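You operate a simulated robot arm through the tools that you are given. There is no shell and no other tool. Be economical: measure what you need, move in short steps, check, and stop when the job is done.

The job below is to be done with a simulated robot arm. You get a single attempt, and the scene is never put back.

JOB
Switch the colour meter on and zero it with the white block.
Fine: shut the cover to zero and leave it open after; put the block back on its dark pad.

The check looks at the end state, three seconds after you hand in, the way a careful person would. Anything else that was tipped, shoved, dropped, spilled or broken makes it a failure. Lids that push on must go on centred and level and be pressed home; caps that screw on are set level and turned clockwise until they are tight.

ROBOT AND FRAMES
A 6-joint arm with a two-finger parallel gripper, fixed in place. Base frame: the origin is at the foot of the arm, x ahead of it, y to its left, z up; the work surface is at about z = 0.76. Units: m, degrees, N and s.
With the tool pointing down near the work surface it reaches from about 0.3 to 0.74 m from the base axis. Its first joint turns from -66.0 to 66.0 degrees. Payload 2.45 kg.
Tool frame: the origin (TCP) lies between the finger pads and is the grasp point; the fingertips stand 0.024 m ahead of it; z points along the fingers, y is the line along which they close. Largest opening 0.068 m; finger width 0.017, thickness 0.01; the body of the gripper, 0.04 by 0.07 m, starts 0.041 m behind the TCP.
Orientation is that of the tool frame in the base frame, as [roll, pitch, yaw] about the fixed x, y, z axes, in that order (R = Rz(yaw) Ry(pitch) Rx(roll)). With the fingers straight down and closing along the base's y, the tool's x points along the base's -x, its y along +y and its z along -z.

CONTROLS
- The arm moves only by the tool apply_moves. Its argument "increments" is a list of rows, each a list of 3 entries, a list of its own where there are three numbers: the shift along the base's x, y, z in units of 50 mm (1.0 is 50 mm), then the turn, a rotation vector about the base's x, y, z in units of 4 degrees (1.0 is 4 degrees), then the finger opening in m, from 0 to 0.068. In form: [[[tx, ty, tz], [rx, ry, rz], gripper], ...]. A call has 1 to 12 rows; each row shifts and turns the commanded pose from where the row before left it. A call with a number of a shift or a turn outside -1 to 1 is refused whole. Rows are played at 5 a second. More than 0.05 m and 8.6 degrees between two rows, or a gripper value outside its range, and nothing of the call is played. Where a pose cannot be reached the arm comes as near as it can. A force on the tool above 40 N (or 10 N above the force at the start of the call, whichever is more), or a blocked arm, ends the call early, and 0.2 s more pass. Each finger travels about 0.108 m/s and halts on what it meets, pressing with about 27 N; the grip force reading is that of the motor and also rises with nothing between the fingers. The clock runs only during rows and for 0.2 s after the last one: add rows that do not move to give the fingers time. The reply holds the time, the measured pose of the TCP, the force on the tool along the base axes, the opening and the grip force, in the units named above and with some noise.
- Cameras (640 x 400 px; columns grow to the right, rows downward): "scene" is fixed at [0.1753, 0.4528, 1.4339]; the picture's right is [-0.36, -0.93, 0.00], its down [-0.78, 0.30, -0.55] and it looks along [0.51, -0.20, -0.83] (base axes); focal length 339 px, centre (320, 200). "wrist" rides on the gripper at [0.084, 0.011, -0.075] in the tool frame; the picture's right is [-0.13, 0.99, 0.00], its down [-0.60, -0.08, -0.79] and it looks along [-0.79, -0.10, 0.61] (tool axes); focal length 251 px, centre (320, 200). There is no depth. A picture from a camera that has moved, and an enlarged one, comes with that camera's place and axes in the base frame and with its lens.
- snapshot(camera): a new picture of that camera. It takes no simulated time.
- enlarge(camera, box): a new picture of the part [left, top, right, bottom] of that camera's present view, enlarged. It takes no simulated time.
- job_done(): hands the job in; it is judged then, once.

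Work in short steps. Places have to be worked out from the pictures, the camera data and where the tool is seen: move nearer, look again, correct. Check each grasp and each placing, and mend what went wrong. You have 120 turns and 68 pictures in all, those below and enlarged ones among them. Open the gripper and draw the arm clear of the work before you hand the job in, unless the task says otherwise; then end with one line.

The tools are called after "Emit:" as a command line: name --argument value ..., lists and objects as JSON in quotes. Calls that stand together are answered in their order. apply_moves: Moves the arm, as the interface text tells. Its arguments: {"type":"object","properties":{"increments":{"type":"array","items":{"type":"array"}}},"required":["increments"]} The other tools are called the same way: snapshot (camera) takes a picture; enlarge (camera, box) takes an enlarged picture of a part of a camera's view; job_done () hands the job in.

At the start:

```text
t: 0.0
ee_pos: [0.3871, 0.2557, 1.1044]
tool_rot: [179.9, 0.0, 180.0]
ft_force: [0.1, 1.2, -0.2]
finger_gap: 0.0681
grip_force: 0.0
```

scene: 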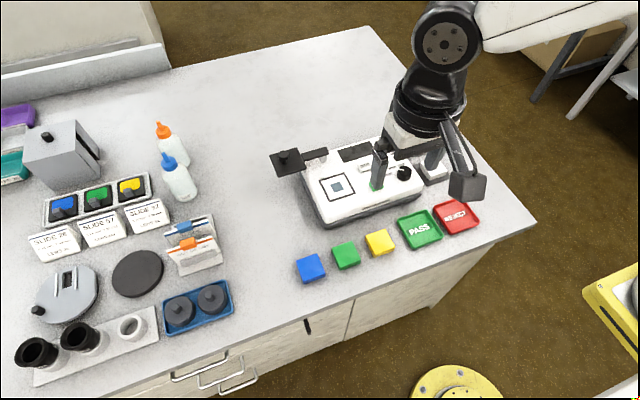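
wrist: 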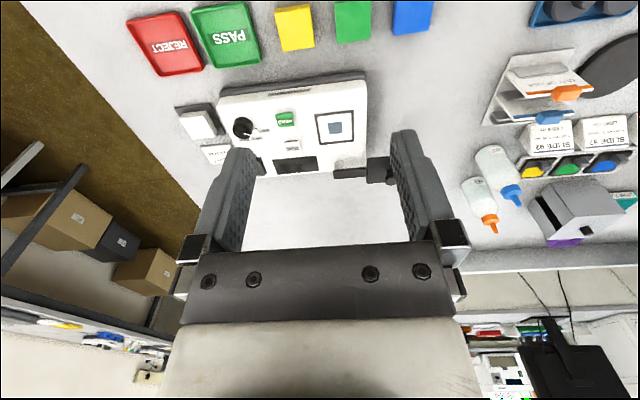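

The meter is partly hidden behind the gripper in the scene view, so I take closer looks at it from both cameras first.

Emit:
enlarge --camera "scene" --box '[260, 120, 500, 270]'

Emit:
enlarge --camera "wrist" --box '[160, 70, 400, 220]'

```text
2.67 times, centred on (380, 195) of scene
camera zoom: at [0.1753, 0.4528, 1.4339], right [-0.36, -0.93, 0.0], down [-0.78, 0.3, -0.55], along [0.51, -0.2, -0.83], focal length 904 px, centre (160, 213)
```

zoom: 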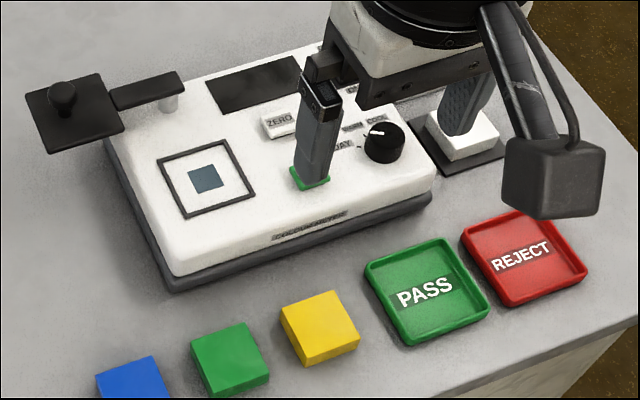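

```text
2.67 times, centred on (280, 145) of wrist
camera zoom: at [0.3028, 0.2653, 1.1791], right [0.13, 0.99, 0.0], down [0.6, -0.08, 0.79], along [0.79, -0.1, -0.61], focal length 670 px, centre (427, 347)
```

zoom: 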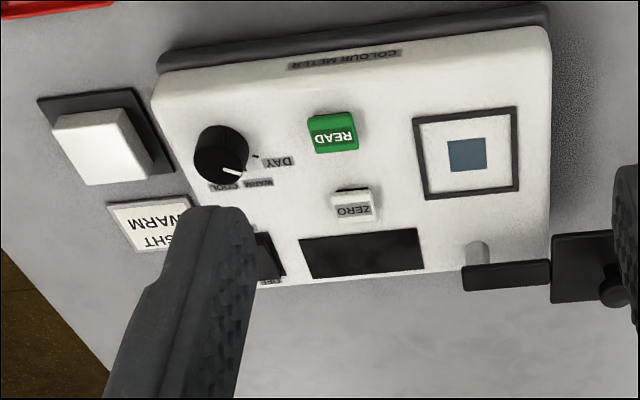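

The meter sits around x 0.5–0.65, with its swivel cover out at the far left and the white block on its pad at the right. The rocker switch and the card are hidden by a finger, so I shift the arm a little forward and look again.

Emit:
apply_moves --increments '[[[1, 0, 0], [0, 0, 0], 0.068], [[0.8, -0.5, 0], [0, 0, 0], 0.068], [[0, 0, 0], [0, 0, 0], 0.068]]'

Emit:
snapshot --camera "wrist"

Emit:
enlarge --camera "scene" --box '[260, 120, 500, 270]'

```text
t: 0.8
ee_pos: [0.4792, 0.2344, 1.1059]
tool_rot: [179.8, 0.0, 180.0]
ft_force: [-0.3, 0.8, -0.8]
finger_gap: 0.068
grip_force: 0.0
```

```text
63 pictures are left
camera wrist: at [0.3948, 0.244, 1.1811], right [0.13, 0.99, 0.0], down [0.6, -0.08, 0.79], along [0.79, -0.1, -0.61], focal length 251 px, centre (320, 200)
```

wrist: 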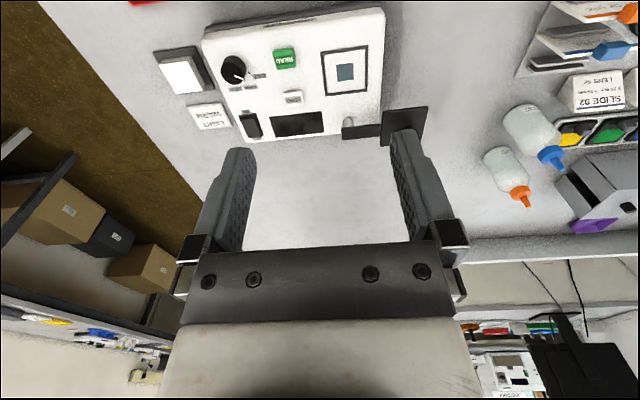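

```text
2.67 times, centred on (380, 195) of scene
camera zoom: at [0.1753, 0.4528, 1.4339], right [-0.36, -0.93, 0.0], down [-0.78, 0.3, -0.55], along [0.51, -0.2, -0.83], focal length 904 px, centre (160, 213)
```

zoom: 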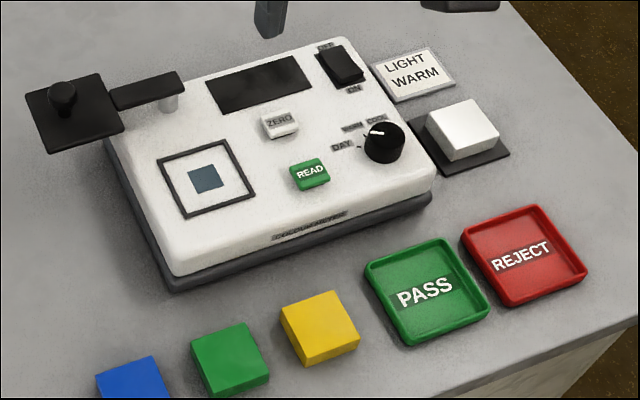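

Clear view now: the switch has OFF and ON labels, and a card reads LIGHT WARM. I enlarge the switch and dial, and the wrist view, for details.

Emit:
enlarge --camera "scene" --box '[350, 130, 430, 185]'

Emit:
enlarge --camera "wrist" --box '[150, 0, 440, 180]'

```text
7.27 times, centred on (390, 158) of scene
camera zoom: at [0.1753, 0.4528, 1.4339], right [-0.36, -0.93, 0.0], down [-0.78, 0.3, -0.55], along [0.51, -0.2, -0.83], focal length 2465 px, centre (-189, 509)
```

zoom: 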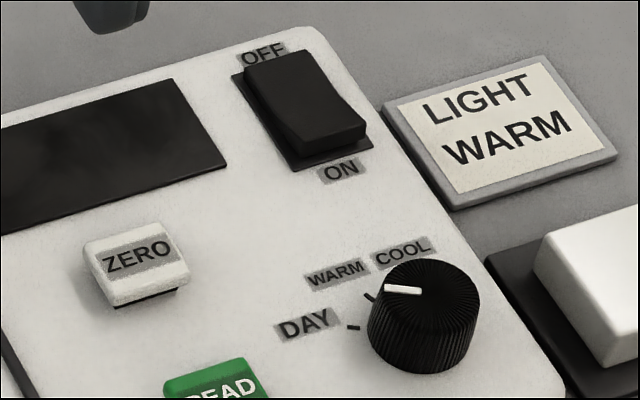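

```text
2.21 times, centred on (295, 90) of wrist
camera zoom: at [0.3948, 0.244, 1.1811], right [0.13, 0.99, 0.0], down [0.6, -0.08, 0.79], along [0.79, -0.1, -0.61], focal length 555 px, centre (375, 443)
```

zoom: 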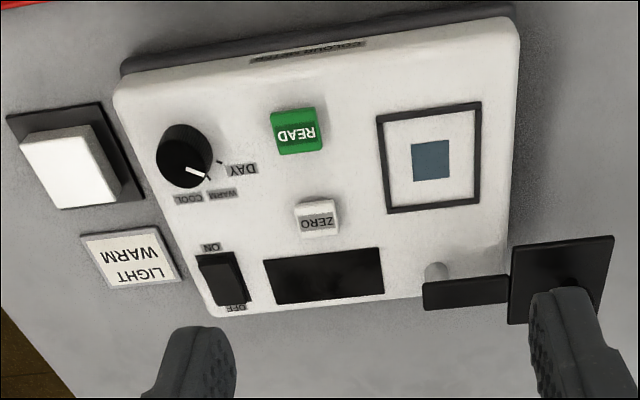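

The dial pointer is already at the WARM tick, as the card asks, so it needs no change. Triangulation gives ZERO ≈ (0.589, 0.182, 0.840), rocker ON end ≈ (0.612, 0.105), port ≈ (0.564, 0.259) and block ≈ (0.56, 0.006). I lower the arm over clear space for a closer look.

Emit:
apply_moves --increments '[[[0, -0.4, -0.9], [0, 0, 0], 0.068], [[0, -0.4, -0.9], [0, 0, 0], 0.0], [[0, 0, -0.9], [0, 0, 0], 0.0], [[0, 0, -0.5], [0, 0, 0], 0.0], [[0, 0, 0], [0, 0, 0], 0.0]]'

Emit:
snapshot --camera "wrist"

```text
t: 2.0
ee_pos: [0.4786, 0.194, 0.942]
tool_rot: [180.0, 0.0, -180.0]
ft_force: [-0.1, 0.4, -0.1]
finger_gap: 0.0
grip_force: 23.3
```

```text
59 pictures are left
camera wrist: at [0.3947, 0.2039, 1.0179], right [0.13, 0.99, 0.0], down [0.6, -0.08, 0.79], along [0.79, -0.1, -0.61], focal length 251 px, centre (320, 200)
```

wrist: 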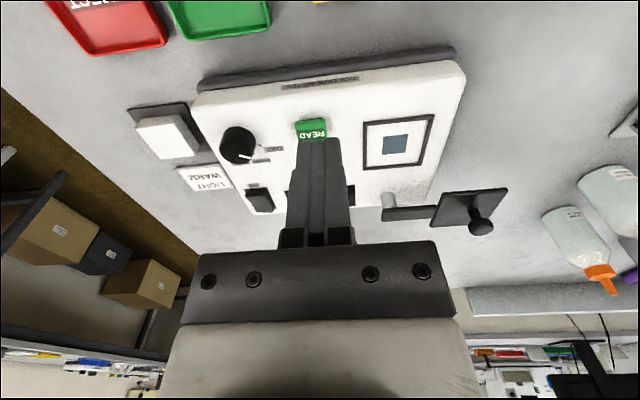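

Closed fingertips project where expected, so the camera model holds. I enlarge the switch/block area and the cover area.

Emit:
enlarge --camera "wrist" --box '[120, 80, 300, 220]'

Emit:
enlarge --camera "wrist" --box '[340, 100, 520, 240]'

```text
2.86 times, centred on (210, 150) of wrist
camera zoom: at [0.3947, 0.2039, 1.0179], right [0.13, 0.99, 0.0], down [0.6, -0.08, 0.79], along [0.79, -0.1, -0.61], focal length 718 px, centre (634, 343)
```

zoom: 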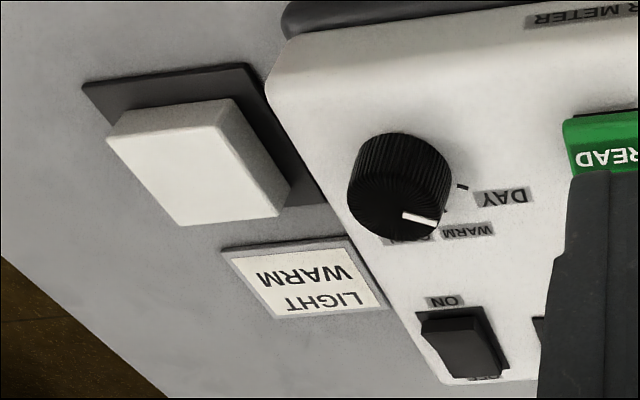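

```text
2.86 times, centred on (430, 170) of wrist
camera zoom: at [0.3947, 0.2039, 1.0179], right [0.13, 0.99, 0.0], down [0.6, -0.08, 0.79], along [0.79, -0.1, -0.61], focal length 718 px, centre (6, 286)
```

zoom: 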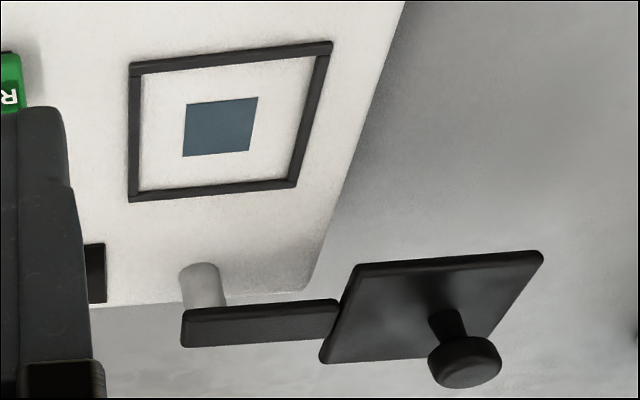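

Switch ON end ≈ (0.607, 0.104, ~0.843), block centre ≈ (0.564, 0.003), about 46 mm square and 20 mm high. Next I move the closed fingers above the ON end and check from the side.

Emit:
apply_moves --increments '[[[0.9, -0.6, 0], [0, 0, 0], 0.0], [[0.9, -0.6, 0], [0, 0, 0], 0.0], [[0.8, -0.6, -0.5], [0, 0, 0], 0.0], [[0, 0, -0.4], [0, 0, 0], 0.0], [[0, 0, 0], [0, 0, 0], 0.0]]'

Emit:
enlarge --camera "wrist" --box '[220, 0, 420, 160]'

Emit:
enlarge --camera "scene" --box '[330, 110, 450, 190]'

```text
refused: row 1 steps farther than a row can; nothing moved
```

```text
2.50 times, centred on (320, 80) of wrist
camera zoom: at [0.3947, 0.2039, 1.0179], right [0.13, 0.99, 0.0], down [0.6, -0.08, 0.79], along [0.79, -0.1, -0.61], focal length 629 px, centre (320, 500)
```

zoom: 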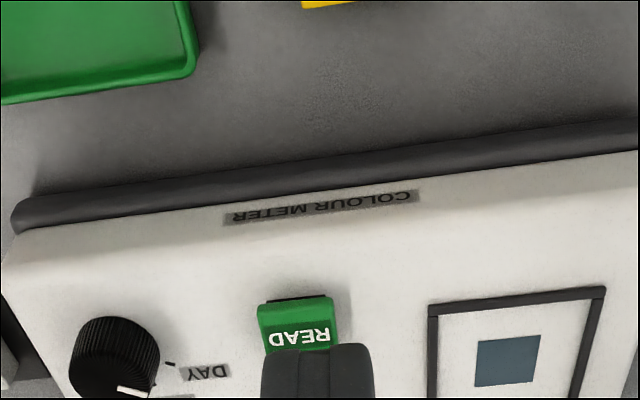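

```text
5.00 times, centred on (390, 150) of scene
camera zoom: at [0.1753, 0.4528, 1.4339], right [-0.36, -0.93, 0.0], down [-0.78, 0.3, -0.55], along [0.51, -0.2, -0.83], focal length 1695 px, centre (-30, 450)
```

zoom: 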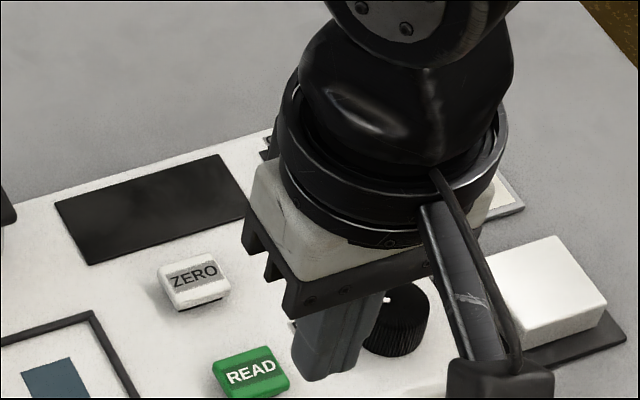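

The row was refused because its combined step exceeded 50 mm. I redo it with smaller steps.

Emit:
apply_moves --increments '[[[0.7, -0.45, 0], [0, 0, 0], 0.0], [[0.7, -0.45, 0], [0, 0, 0], 0.0], [[0.7, -0.45, 0], [0, 0, 0], 0.0], [[0.51, -0.45, -0.4], [0, 0, 0], 0.0], [[0, 0, -0.4], [0, 0, 0], 0.0], [[0, 0, 0], [0, 0, 0], 0.0]]'

Emit:
enlarge --camera "wrist" --box '[220, 0, 420, 160]'

Emit:
enlarge --camera "scene" --box '[330, 110, 450, 190]'

```text
t: 3.4
ee_pos: [0.6084, 0.1019, 0.9037]
tool_rot: [179.8, 0.0, -180.0]
ft_force: [0.4, -0.6, -0.3]
finger_gap: 0.0
grip_force: 23.6
```

```text
2.50 times, centred on (320, 80) of wrist
camera zoom: at [0.5234, 0.1114, 0.9785], right [0.13, 0.99, 0.0], down [0.6, -0.08, 0.79], along [0.79, -0.1, -0.61], focal length 629 px, centre (320, 500)
```

zoom: 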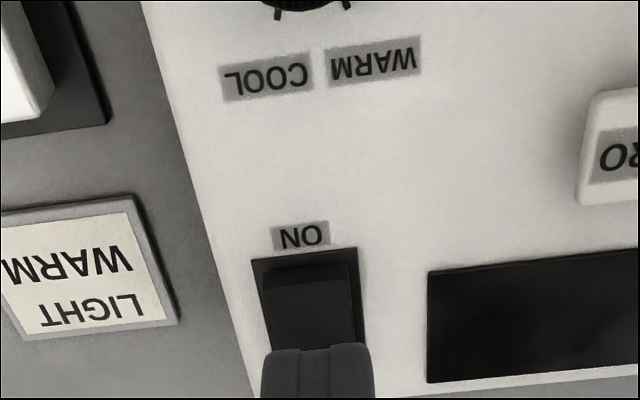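

```text
5.00 times, centred on (390, 150) of scene
camera zoom: at [0.1753, 0.4528, 1.4339], right [-0.36, -0.93, 0.0], down [-0.78, 0.3, -0.55], along [0.51, -0.2, -0.83], focal length 1695 px, centre (-30, 450)
```

zoom: 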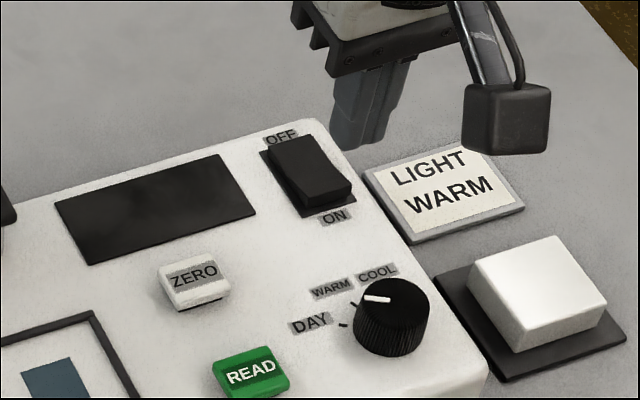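

The rocker ON ridge is at about (0.611, 0.099). I shift slightly onto it and descend in small steps until it presses.

Emit:
apply_moves --increments '[[[0.15, -0.05, 0], [0, 0, 0], 0.0], [[0, 0, -0.4], [0, 0, 0], 0.0], [[0, 0, -0.2], [0, 0, 0], 0.0], [[0, 0, -0.05], [0, 0, 0], 0.0], [[0, 0, 0], [0, 0, 0], 0.0]]'

```text
t: 4.6
ee_pos: [0.6142, 0.0958, 0.8718]
tool_rot: [-180.0, -0.1, -180.0]
ft_force: [0.4, -0.9, 0.5]
finger_gap: 0.0
grip_force: 23.3
```

No contact yet at tip height of about 0.848. I keep descending in 2 mm steps.

Emit:
apply_moves --increments '[[[0, 0, -0.04], [0, 0, 0], 0.0], [[0, 0, -0.04], [0, 0, 0], 0.0], [[0, 0, -0.04], [0, 0, 0], 0.0], [[0, 0, 0], [0, 0, 0], 0.0]]'

Emit:
enlarge --camera "wrist" --box '[220, 0, 420, 160]'

```text
t: 5.6
ee_pos: [0.6155, 0.0972, 0.8652]
tool_rot: [179.9, 0.1, 179.8]
ft_force: [0.1, 0.4, 0.0]
finger_gap: 0.0
grip_force: 23.7
```

```text
2.50 times, centred on (320, 80) of wrist
camera zoom: at [0.5308, 0.1074, 0.9404], right [0.13, 0.99, 0.0], down [0.6, -0.08, 0.79], along [0.79, -0.1, -0.61], focal length 629 px, centre (320, 500)
```

zoom: 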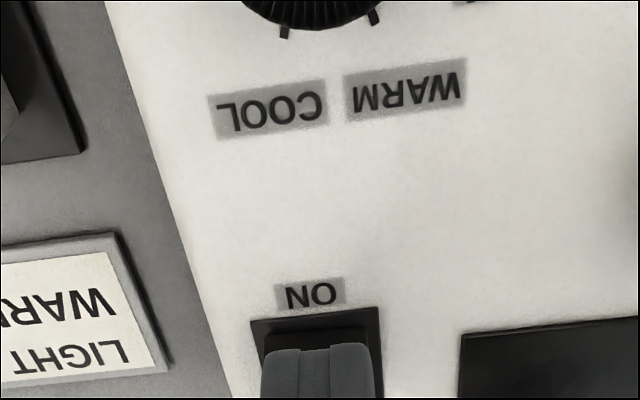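

The fingers are centred over the ON end, just above it. I continue down.

Emit:
apply_moves --increments '[[[0, 0, -0.04], [0, 0, 0], 0.0], [[0, 0, -0.04], [0, 0, 0], 0.0], [[0, 0, -0.04], [0, 0, 0], 0.0], [[0, 0, 0], [0, 0, 0], 0.0]]'

```text
t: 6.6
ee_pos: [0.616, 0.0969, 0.8595]
tool_rot: [179.9, -0.1, 180.0]
ft_force: [-0.4, -0.8, -0.4]
finger_gap: 0.0001
grip_force: 24.1
```

Emit:
apply_moves --increments '[[[0, 0, -0.04], [0, 0, 0], 0.0], [[0, 0, -0.04], [0, 0, 0], 0.0], [[0, 0, 0], [0, 0, 0], 0.0]]'

Emit:
enlarge --camera "scene" --box '[330, 110, 450, 190]'

Emit:
enlarge --camera "wrist" --box '[220, 0, 420, 160]'

```text
t: 7.4
ee_pos: [0.6171, 0.0968, 0.8553]
tool_rot: [180.0, -0.1, 180.0]
ft_force: [0.2, -0.2, 0.5]
finger_gap: 0.0
grip_force: 23.7
```

```text
5.00 times, centred on (390, 150) of scene
camera zoom: at [0.1753, 0.4528, 1.4339], right [-0.36, -0.93, 0.0], down [-0.78, 0.3, -0.55], along [0.51, -0.2, -0.83], focal length 1695 px, centre (-30, 450)
```

zoom: 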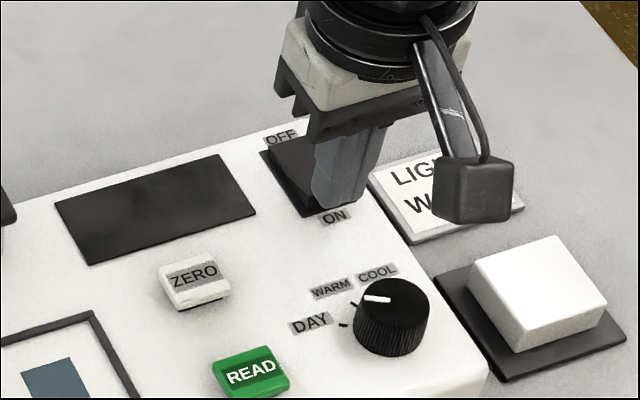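

```text
2.50 times, centred on (320, 80) of wrist
camera zoom: at [0.5311, 0.1071, 0.931], right [0.13, 0.99, 0.0], down [0.6, -0.08, 0.79], along [0.79, -0.1, -0.61], focal length 629 px, centre (320, 500)
```

zoom: 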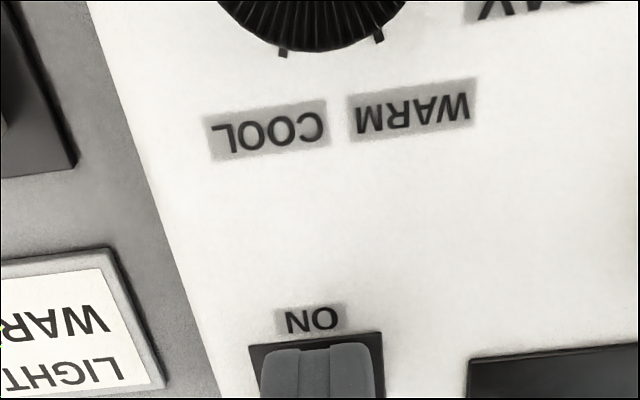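

Still no reaction force at tip z ≈ 0.831; the surface is a bit lower than I estimated. I continue down gently.

Emit:
apply_moves --increments '[[[0, 0, -0.03], [0, 0, 0], 0.0], [[0, 0, -0.03], [0, 0, 0], 0.0], [[0, 0, 0], [0, 0, 0], 0.0]]'

```text
t: 8.2
ee_pos: [0.6155, 0.0988, 0.8519]
tool_rot: [179.8, 0.0, 180.0]
ft_force: [-0.3, -1.4, 1.4]
finger_gap: 0.0002
grip_force: 23.2
```

Emit:
apply_moves --increments '[[[0, 0, -0.02], [0, 0, 0], 0.0], [[0, 0, -0.02], [0, 0, 0], 0.0], [[0, 0, 0], [0, 0, 0], 0.0]]'

Emit:
enlarge --camera "wrist" --box '[220, 0, 420, 160]'

```text
t: 9.0
ee_pos: [0.6143, 0.0961, 0.8516]
tool_rot: [179.8, -0.1, -180.0]
ft_force: [-0.5, 0.5, 0.5]
finger_gap: 0.0001
grip_force: 23.6
```

```text
2.50 times, centred on (320, 80) of wrist
camera zoom: at [0.5305, 0.1082, 0.9259], right [0.13, 0.99, 0.0], down [0.6, -0.08, 0.79], along [0.79, -0.1, -0.61], focal length 629 px, centre (320, 500)
```

zoom: 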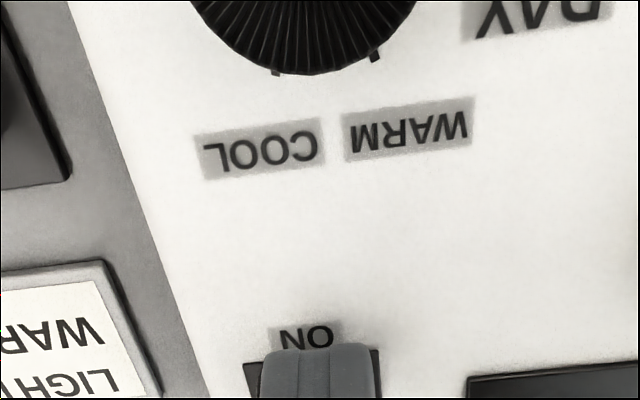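

Comparing views from two heights puts the panel at z ≈ 0.82, so the rocker ON ridge is nearer x ≈ 0.618. I back off upward, shift 11 mm forward and press again.

Emit:
apply_moves --increments '[[[0, 0, 0.3], [0, 0, 0], 0.0], [[0.22, 0, 0], [0, 0, 0], 0.0], [[0, 0, -0.16], [0, 0, 0], 0.0], [[0, 0, 0], [0, 0, 0], 0.0]]'

Emit:
enlarge --camera "wrist" --box '[220, 0, 420, 160]'

Emit:
enlarge --camera "scene" --box '[350, 120, 430, 175]'

```text
t: 10.0
ee_pos: [0.6251, 0.0991, 0.8572]
tool_rot: [-180.0, 0.0, -180.0]
ft_force: [0.0, -0.4, 1.1]
finger_gap: 0.0002
grip_force: 24.0
```

```text
2.50 times, centred on (320, 80) of wrist
camera zoom: at [0.5409, 0.1083, 0.9324], right [0.13, 0.99, 0.0], down [0.6, -0.08, 0.79], along [0.79, -0.1, -0.61], focal length 629 px, centre (320, 500)
```

zoom: 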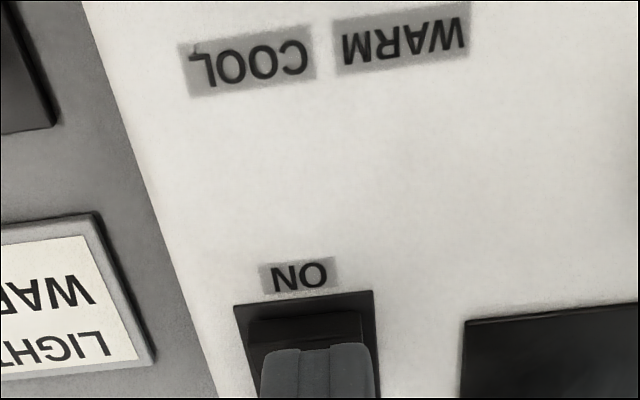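

```text
7.27 times, centred on (390, 148) of scene
camera zoom: at [0.1753, 0.4528, 1.4339], right [-0.36, -0.93, 0.0], down [-0.78, 0.3, -0.55], along [0.51, -0.2, -0.83], focal length 2465 px, centre (-189, 582)
```

zoom: 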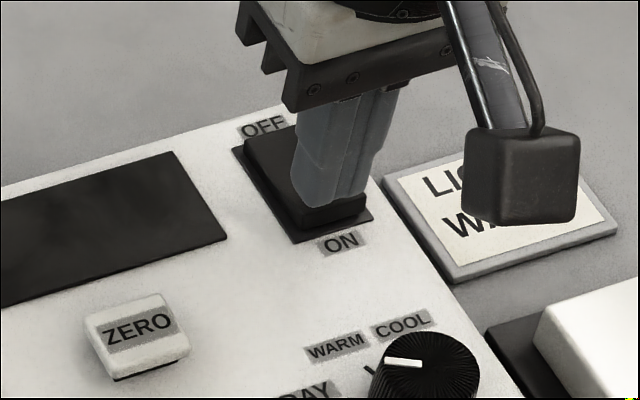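

The fingers are now clearly over the raised ON end. I descend in small steps.

Emit:
apply_moves --increments '[[[0, 0, -0.04], [0, 0, 0], 0.0], [[0, 0, -0.04], [0, 0, 0], 0.0], [[0, 0, -0.04], [0, 0, 0], 0.0], [[0, 0, 0], [0, 0, 0], 0.0]]'

```text
t: 11.0
ee_pos: [0.6267, 0.0974, 0.8502]
tool_rot: [179.9, 0.0, 179.9]
ft_force: [-0.5, 0.9, 1.0]
finger_gap: 0.0001
grip_force: 23.7
```

Emit:
apply_moves --increments '[[[0, 0, -0.04], [0, 0, 0], 0.0], [[0, 0, -0.04], [0, 0, 0], 0.0], [[0, 0, 0], [0, 0, 0], 0.0]]'

Emit:
enlarge --camera "wrist" --box '[220, 0, 420, 160]'

Emit:
enlarge --camera "scene" --box '[340, 120, 420, 175]'

```text
t: 11.8
ee_pos: [0.6255, 0.098, 0.8503]
tool_rot: [179.9, 0.0, -179.9]
ft_force: [-11.9, -2.3, 23.3]
finger_gap: 0.0001
grip_force: 23.9
```

```text
2.50 times, centred on (320, 80) of wrist
camera zoom: at [0.541, 0.1073, 0.9244], right [0.13, 0.99, 0.0], down [0.6, -0.08, 0.79], along [0.79, -0.1, -0.61], focal length 629 px, centre (320, 500)
```

zoom: 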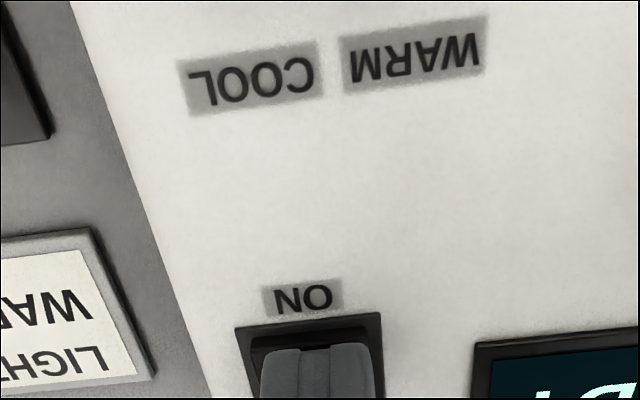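

```text
7.27 times, centred on (380, 148) of scene
camera zoom: at [0.1745, 0.4527, 1.4341], right [-0.36, -0.93, 0.0], down [-0.78, 0.3, -0.55], along [0.51, -0.2, -0.83], focal length 2465 px, centre (-116, 582)
```

zoom: 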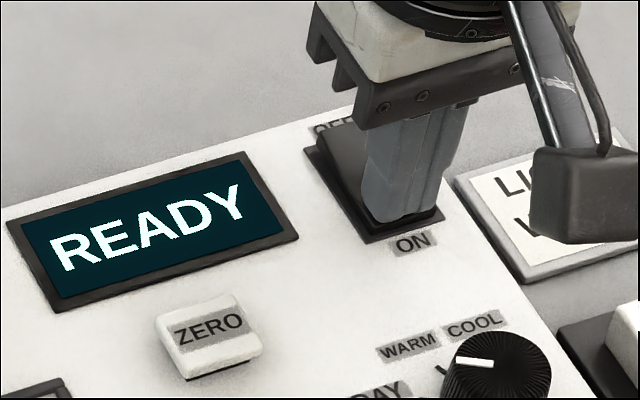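

The display reads READY, so the meter is on. I raise the arm, open the gripper and move above the white block.

Emit:
apply_moves --increments '[[[0, 0, 0.8], [0, 0, 0], 0.0], [[0, 0, 0.8], [0, 0, 0], 0.0], [[-0.6, -0.7, 0], [0, 0, 0], 0.068], [[-0.64, -0.7, 0], [0, 0, 0], 0.068], [[0, -0.5, -0.5], [0, 0, 0], 0.068], [[0, 0, -0.4], [0, 0, 0], 0.068], [[0, 0, 0], [0, 0, 0], 0.068]]'

Emit:
snapshot --camera "wrist"

Emit:
enlarge --camera "scene" --box '[340, 110, 490, 210]'

```text
t: 13.4
ee_pos: [0.5654, 0.0033, 0.8807]
tool_rot: [179.8, 0.0, 180.0]
ft_force: [0.8, -0.3, -0.9]
finger_gap: 0.068
grip_force: 0.1
```

```text
44 pictures are left
camera wrist: at [0.481, 0.013, 0.9556], right [0.13, 0.99, 0.0], down [0.6, -0.08, 0.79], along [0.79, -0.1, -0.61], focal length 251 px, centre (320, 200)
```

wrist: 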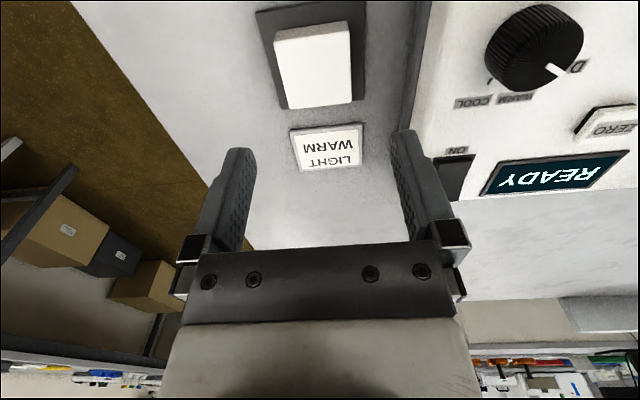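

```text
4.00 times, centred on (415, 160) of scene
camera zoom: at [0.1753, 0.4528, 1.4339], right [-0.36, -0.93, 0.0], down [-0.78, 0.3, -0.55], along [0.51, -0.2, -0.83], focal length 1356 px, centre (-60, 360)
```

zoom: 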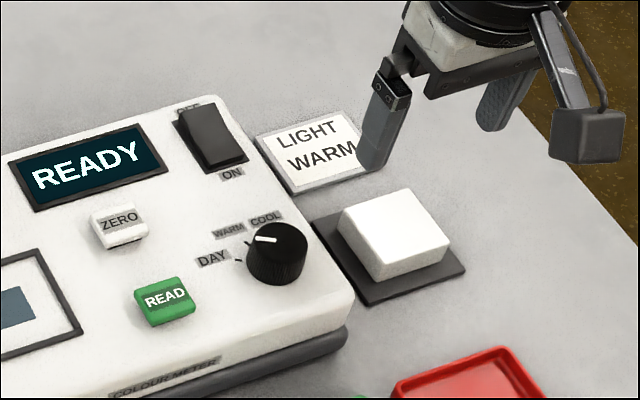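

The block centre is about (0.563, 0.000) and nearly aligned with the base axes. I shift by 3 mm in y and lower most of the way.

Emit:
apply_moves --increments '[[[-0.04, -0.06, -0.5], [0, 0, 0], 0.068], [[0, 0, -0.5], [0, 0, 0], 0.068], [[0, 0, -0.4], [0, 0, 0], 0.068], [[0, 0, 0], [0, 0, 0], 0.068]]'

Emit:
snapshot --camera "wrist"

Emit:
enlarge --camera "scene" --box '[380, 120, 480, 190]'

```text
t: 14.4
ee_pos: [0.5626, -0.0012, 0.8097]
tool_rot: [179.9, 0.1, 180.0]
ft_force: [0.5, -0.3, 0.6]
finger_gap: 0.068
grip_force: 0.1
```

```text
42 pictures are left
camera wrist: at [0.4782, 0.0096, 0.885], right [0.13, 0.99, 0.0], down [0.6, -0.08, 0.79], along [0.79, -0.1, -0.61], focal length 251 px, centre (320, 200)
```

wrist: 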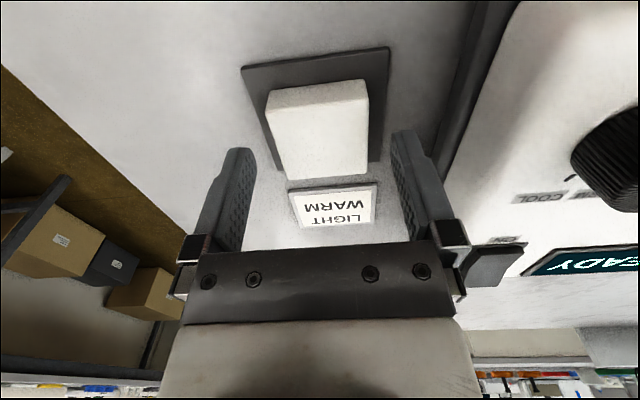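

```text
5.71 times, centred on (430, 155) of scene
camera zoom: at [0.1753, 0.4528, 1.4339], right [-0.36, -0.93, 0.0], down [-0.78, 0.3, -0.55], along [0.51, -0.2, -0.83], focal length 1937 px, centre (-309, 457)
```

zoom: 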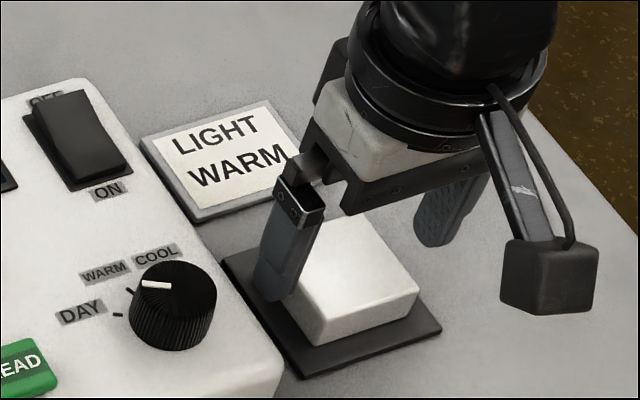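

The block lies centred between the fingers and the tips are at about its top height. I lower 14 mm and close.

Emit:
apply_moves --increments '[[[0, 0, -0.14], [0, 0, 0], 0.068], [[0, 0, -0.14], [0, 0, 0], 0.068], [[0, 0, 0], [0, 0, 0], 0.068], [[0, 0, 0], [0, 0, 0], 0.04], [[0, 0, 0], [0, 0, 0], 0.04], [[0, 0, 0], [0, 0, 0], 0.04]]'

Emit:
enlarge --camera "wrist" --box '[220, 60, 420, 200]'

Emit:
enlarge --camera "scene" --box '[380, 120, 480, 190]'

```text
t: 15.8
ee_pos: [0.5626, 0.0003, 0.7968]
tool_rot: [179.8, 0.0, 180.0]
ft_force: [-0.9, 0.3, 0.4]
finger_gap: 0.0469
grip_force: 26.6
```

```text
2.86 times, centred on (320, 130) of wrist
camera zoom: at [0.4784, 0.0099, 0.8715], right [0.13, 0.99, 0.0], down [0.6, -0.08, 0.79], along [0.79, -0.1, -0.61], focal length 718 px, centre (320, 400)
```

zoom: 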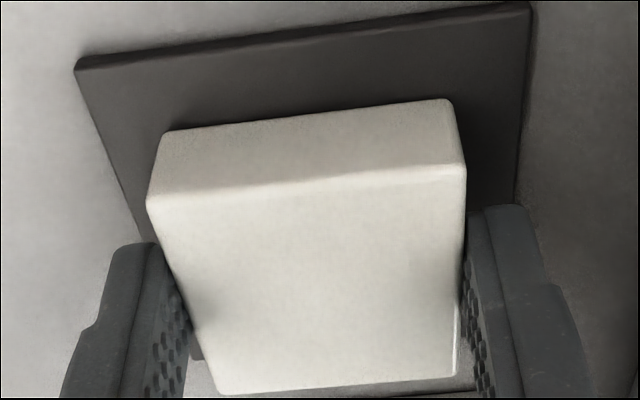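

```text
5.71 times, centred on (430, 155) of scene
camera zoom: at [0.1753, 0.4528, 1.4339], right [-0.36, -0.93, 0.0], down [-0.78, 0.3, -0.55], along [0.51, -0.2, -0.83], focal length 1937 px, centre (-309, 457)
```

zoom: 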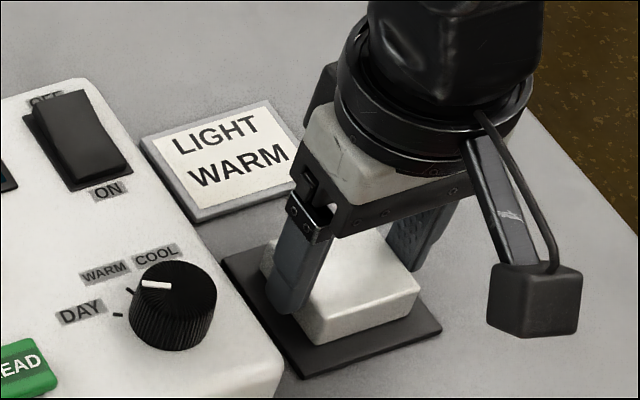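

Grasp confirmed: the gap is 46.9 mm with the fingers on the block sides. With panel z = 0.82, three views agree on the port centre at (0.570, 0.2575). I lift and carry the block over it.

Emit:
apply_moves --increments '[[[0, 0, 0.6], [0, 0, 0], 0.04], [[0, 0, 0.8], [0, 0, 0], 0.04], [[0, 0, 0.86], [0, 0, 0], 0.04], [[0, 0.9, 0], [0, 0, 0], 0.04], [[0, 0.9, 0], [0, 0, 0], 0.04], [[0, 0.9, 0], [0, 0, 0], 0.04], [[0, 0.9, 0], [0, 0, 0], 0.04], [[0.1, 0.9, 0], [0, 0, 0], 0.04], [[0, 0.65, 0], [0, 0, 0], 0.04], [[0, 0, -0.4], [0, 0, 0], 0.04], [[0, 0, 0], [0, 0, 0], 0.04]]'

Emit:
enlarge --camera "wrist" --box '[200, 0, 480, 200]'

Emit:
enlarge --camera "scene" --box '[260, 120, 400, 220]'

```text
t: 18.2
ee_pos: [0.5689, 0.2567, 0.8941]
tool_rot: [179.9, -0.1, -180.0]
ft_force: [0.7, -0.3, -0.5]
finger_gap: 0.047
grip_force: 27.1
```

```text
2.00 times, centred on (340, 100) of wrist
camera zoom: at [0.4841, 0.2666, 0.9687], right [0.13, 0.99, 0.0], down [0.6, -0.08, 0.79], along [0.79, -0.1, -0.61], focal length 503 px, centre (280, 400)
```

zoom: 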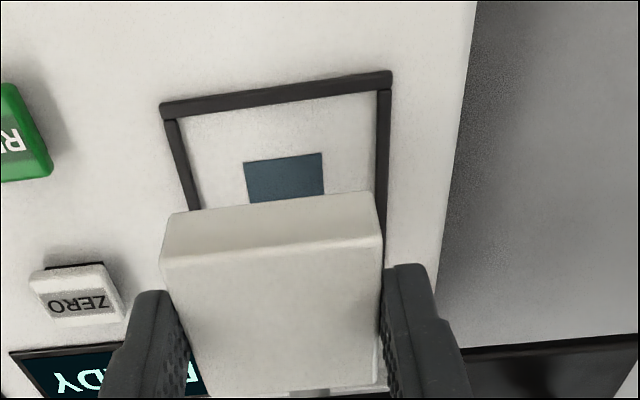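

```text
4.00 times, centred on (330, 170) of scene
camera zoom: at [0.1753, 0.4528, 1.4339], right [-0.36, -0.93, 0.0], down [-0.78, 0.3, -0.55], along [0.51, -0.2, -0.83], focal length 1356 px, centre (280, 320)
```

zoom: 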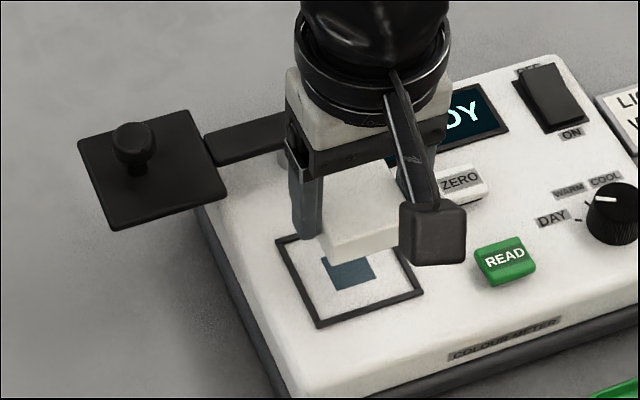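

The port inner frame is centred at about (0.571, 0.2585) and the block is about 2 mm short of it. I correct and descend to just above contact.

Emit:
apply_moves --increments '[[[0.04, 0.03, -0.2], [0, 0, 0], 0.04], [[0, 0, -0.2], [0, 0, 0], 0.04], [[0, 0, -0.16], [0, 0, 0], 0.04], [[0, 0, 0], [0, 0, 0], 0.04]]'

Emit:
enlarge --camera "wrist" --box '[220, 20, 420, 160]'

Emit:
enlarge --camera "scene" --box '[290, 150, 390, 220]'

```text
t: 19.2
ee_pos: [0.5706, 0.2573, 0.8651]
tool_rot: [180.0, 0.0, 179.9]
ft_force: [0.8, -0.2, -1.0]
finger_gap: 0.0473
grip_force: 27.1
```

```text
2.86 times, centred on (320, 90) of wrist
camera zoom: at [0.4861, 0.2678, 0.9396], right [0.13, 0.99, 0.0], down [0.6, -0.08, 0.79], along [0.79, -0.1, -0.61], focal length 718 px, centre (320, 514)
```

zoom: 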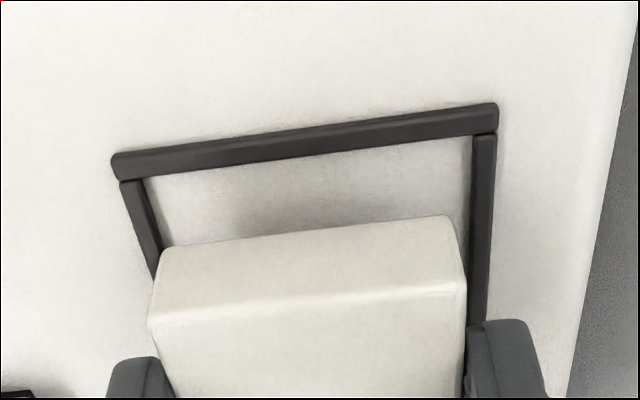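

```text
5.71 times, centred on (340, 185) of scene
camera zoom: at [0.1753, 0.4528, 1.4339], right [-0.36, -0.93, 0.0], down [-0.78, 0.3, -0.55], along [0.51, -0.2, -0.83], focal length 1937 px, centre (206, 286)
```

zoom: 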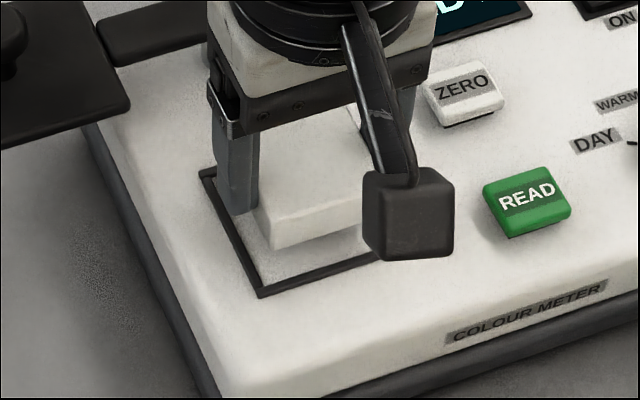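

The block hovers above the frame, about 2 mm too far forward. I correct that and lower in small steps until contact.

Emit:
apply_moves --increments '[[[-0.05, 0.02, 0], [0, 0, 0], 0.04], [[0, 0, -0.1], [0, 0, 0], 0.04], [[0, 0, -0.04], [0, 0, 0], 0.04], [[0, 0, -0.04], [0, 0, 0], 0.04], [[0, 0, 0], [0, 0, 0], 0.04]]'

Emit:
enlarge --camera "wrist" --box '[220, 20, 420, 160]'

```text
t: 20.4
ee_pos: [0.5681, 0.2596, 0.8558]
tool_rot: [179.9, 0.0, -180.0]
ft_force: [-0.2, 0.4, -1.5]
finger_gap: 0.0474
grip_force: 26.5
```

```text
2.86 times, centred on (320, 90) of wrist
camera zoom: at [0.4828, 0.2696, 0.9304], right [0.13, 0.99, 0.0], down [0.6, -0.08, 0.79], along [0.79, -0.1, -0.61], focal length 718 px, centre (320, 514)
```

zoom: 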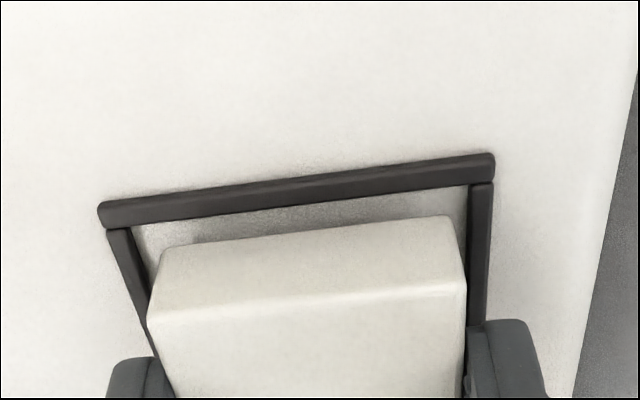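

The block is centred in the frame and still a few mm up. I continue down until contact.

Emit:
apply_moves --increments '[[[0, 0, -0.04], [0, 0, 0], 0.04], [[0, 0, -0.03], [0, 0, 0], 0.04], [[0, 0, 0], [0, 0, 0], 0.04]]'

Emit:
enlarge --camera "wrist" --box '[220, 20, 420, 160]'

```text
t: 21.2
ee_pos: [0.5673, 0.2601, 0.8519]
tool_rot: [179.9, 0.1, 179.9]
ft_force: [-0.8, 0.5, -0.7]
finger_gap: 0.0473
grip_force: 27.2
```

```text
2.86 times, centred on (320, 90) of wrist
camera zoom: at [0.4821, 0.2698, 0.9269], right [0.13, 0.99, 0.0], down [0.6, -0.08, 0.79], along [0.79, -0.1, -0.61], focal length 718 px, centre (320, 514)
```

zoom: 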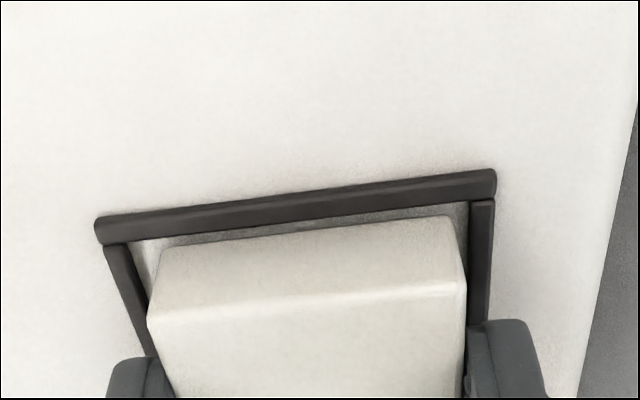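

The gap is larger on the left, so I nudge −y by 1.5 mm and +x by 1 mm and keep descending gently.

Emit:
apply_moves --increments '[[[0.02, -0.03, 0], [0, 0, 0], 0.04], [[0, 0, -0.03], [0, 0, 0], 0.04], [[0, 0, -0.03], [0, 0, 0], 0.04], [[0, 0, 0], [0, 0, 0], 0.04]]'

```text
t: 22.2
ee_pos: [0.5681, 0.2604, 0.8493]
tool_rot: [179.9, 0.1, -180.0]
ft_force: [-6.5, 0.0, 17.6]
finger_gap: 0.0473
grip_force: 27.0
```

Contact at TCP z ≈ 0.849. I check whether the block is on the panel or on the rim before releasing.

Emit:
enlarge --camera "wrist" --box '[220, 20, 420, 160]'

Emit:
enlarge --camera "scene" --box '[290, 150, 390, 220]'

```text
2.86 times, centred on (320, 90) of wrist
camera zoom: at [0.4834, 0.2693, 0.9248], right [0.13, 0.99, 0.0], down [0.6, -0.08, 0.79], along [0.79, -0.1, -0.61], focal length 718 px, centre (320, 514)
```

zoom: 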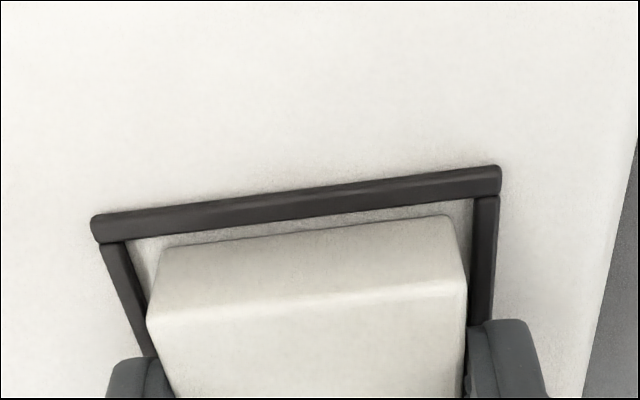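

```text
5.71 times, centred on (340, 185) of scene
camera zoom: at [0.1748, 0.4526, 1.4341], right [-0.36, -0.93, 0.0], down [-0.78, 0.3, -0.55], along [0.51, -0.2, -0.83], focal length 1937 px, centre (206, 286)
```

zoom: 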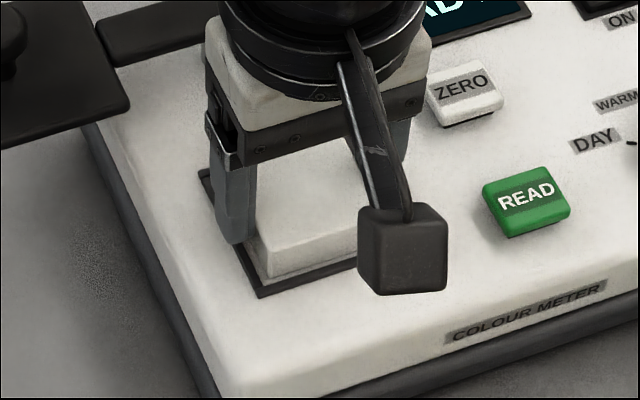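

The block sits inside the frame, flat against the panel. I release it and lift clear.

Emit:
apply_moves --increments '[[[0, 0, 0.02], [0, 0, 0], 0.04], [[0, 0, 0], [0, 0, 0], 0.06], [[0, 0, 0], [0, 0, 0], 0.06], [[0, 0, 0.3], [0, 0, 0], 0.06], [[0, 0, 0.6], [0, 0, 0], 0.06], [[-0.8, 0, 0.4], [0, 0, 0], 0.06], [[0, 0, 0], [0, 0, 0], 0.06]]'

Emit:
snapshot --camera "wrist"

Emit:
enlarge --camera "scene" --box '[260, 120, 400, 220]'

```text
t: 23.8
ee_pos: [0.5251, 0.2581, 0.9183]
tool_rot: [179.9, 0.0, 180.0]
ft_force: [0.6, 0.3, -0.9]
finger_gap: 0.0603
grip_force: 0.0
```

```text
30 pictures are left
camera wrist: at [0.4413, 0.2675, 0.9934], right [0.13, 0.99, 0.0], down [0.6, -0.08, 0.79], along [0.79, -0.1, -0.61], focal length 251 px, centre (320, 200)
```

wrist: 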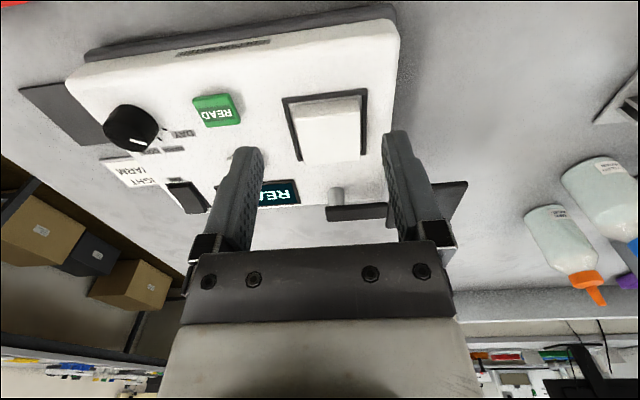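

```text
4.00 times, centred on (330, 170) of scene
camera zoom: at [0.1753, 0.4528, 1.4339], right [-0.36, -0.93, 0.0], down [-0.78, 0.3, -0.55], along [0.51, -0.2, -0.83], focal length 1356 px, centre (280, 320)
```

zoom: 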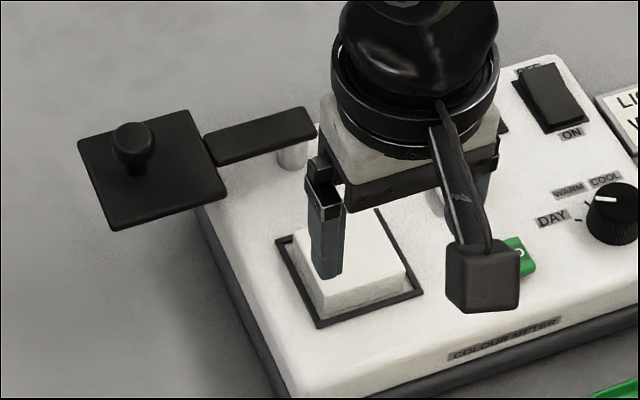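

The block sits cleanly inside the frame. The cover knob head is at about (0.656, 0.349, 0.873), near the reach limit, so I move above it and see how close the arm gets.

Emit:
apply_moves --increments '[[[0, 0.8, 0.3], [0, 0, 0], 0.06], [[0.7, 0.6, 0], [0, 0, 0], 0.06], [[0.8, 0.4, 0], [0, 0, 0], 0.06], [[0.8, 0, 0], [0, 0, 0], 0.06], [[0.3, 0, 0], [0, 0, 0], 0.06], [[0, 0, 0], [0, 0, 0], 0.06]]'

Emit:
snapshot --camera "wrist"

```text
t: 25.2
ee_pos: [0.6571, 0.3497, 0.9277]
tool_rot: [179.9, -0.1, -180.0]
ft_force: [-0.9, -0.5, 0.8]
finger_gap: 0.0599
grip_force: 0.1
```

```text
28 pictures are left
camera wrist: at [0.5726, 0.3594, 1.0034], right [0.13, 0.99, 0.0], down [0.6, -0.08, 0.79], along [0.79, -0.1, -0.61], focal length 251 px, centre (320, 200)
```

wrist: 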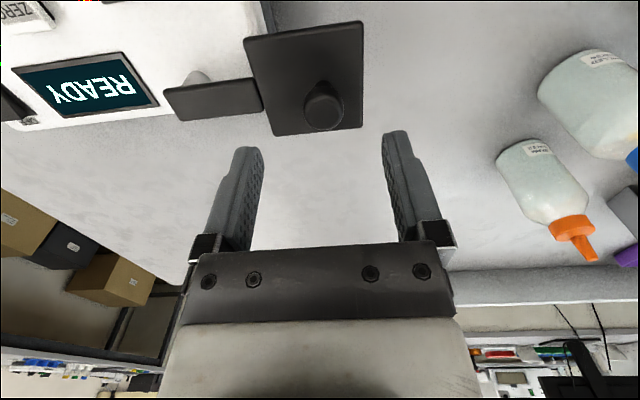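

The arm reaches it, and the knob is right under the TCP. I lower to knob height and close on it.

Emit:
apply_moves --increments '[[[0, 0, -0.4], [0, 0, 0], 0.06], [[0, 0, -0.3], [0, 0, 0], 0.06], [[0, 0, -0.15], [0, 0, 0], 0.06], [[0, 0, 0], [0, 0, 0], 0.06]]'

Emit:
snapshot --camera "wrist"

Emit:
enlarge --camera "scene" --box '[260, 120, 360, 190]'

```text
t: 26.2
ee_pos: [0.6585, 0.3504, 0.8859]
tool_rot: [179.8, 0.0, -180.0]
ft_force: [-0.5, -0.5, 0.7]
finger_gap: 0.0602
grip_force: 0.1
```

```text
27 pictures are left
camera wrist: at [0.5737, 0.3606, 0.961], right [0.13, 0.99, 0.0], down [0.6, -0.08, 0.79], along [0.79, -0.1, -0.61], focal length 251 px, centre (320, 200)
```

wrist: 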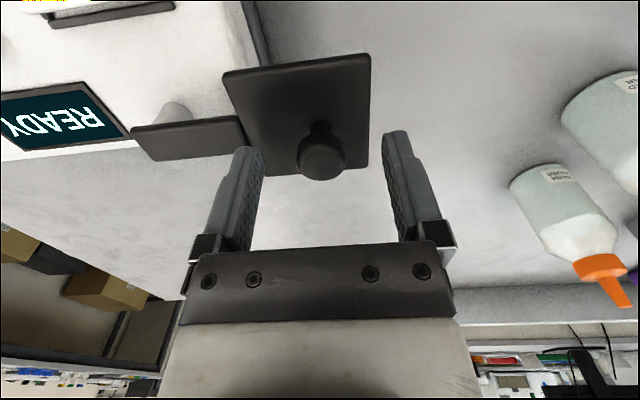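

```text
5.71 times, centred on (310, 155) of scene
camera zoom: at [0.1753, 0.4528, 1.4339], right [-0.36, -0.93, 0.0], down [-0.78, 0.3, -0.55], along [0.51, -0.2, -0.83], focal length 1937 px, centre (377, 457)
```

zoom: 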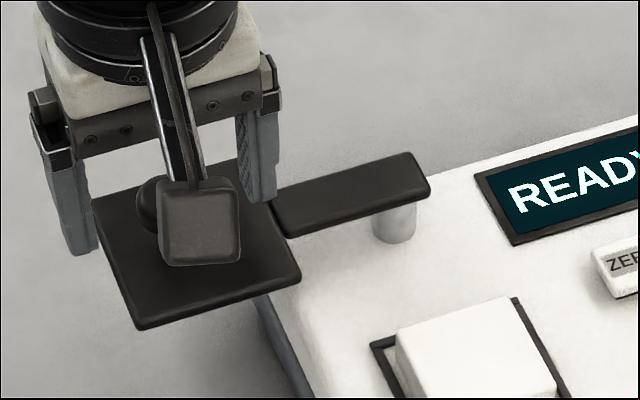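

The knob is between the fingers. I lower 4 mm more and close onto it.

Emit:
apply_moves --increments '[[[0, 0, -0.08], [0, 0, 0], 0.06], [[0, 0, 0], [0, 0, 0], 0.03], [[0, 0, 0], [0, 0, 0], 0.01], [[0, 0, 0], [0, 0, 0], 0.01], [[0, 0, 0], [0, 0, 0], 0.01]]'

Emit:
enlarge --camera "wrist" --box '[120, 40, 420, 220]'

```text
t: 27.4
ee_pos: [0.6586, 0.3509, 0.8825]
tool_rot: [179.9, 0.0, 180.0]
ft_force: [-1.4, -0.4, 0.8]
finger_gap: 0.023
grip_force: 39.2
```

```text
2.13 times, centred on (270, 130) of wrist
camera zoom: at [0.5733, 0.3614, 0.9573], right [0.13, 0.99, 0.0], down [0.6, -0.08, 0.79], along [0.79, -0.1, -0.61], focal length 536 px, centre (427, 349)
```

zoom: 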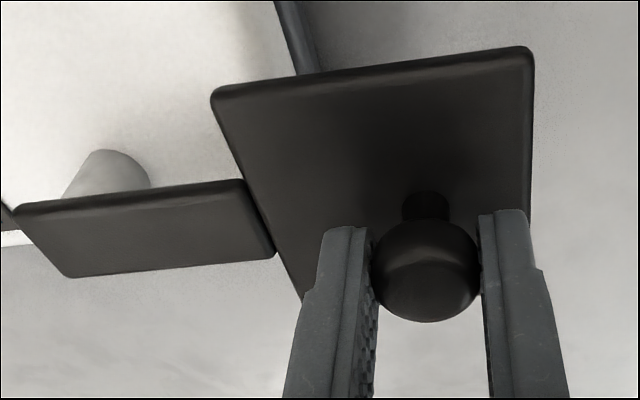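

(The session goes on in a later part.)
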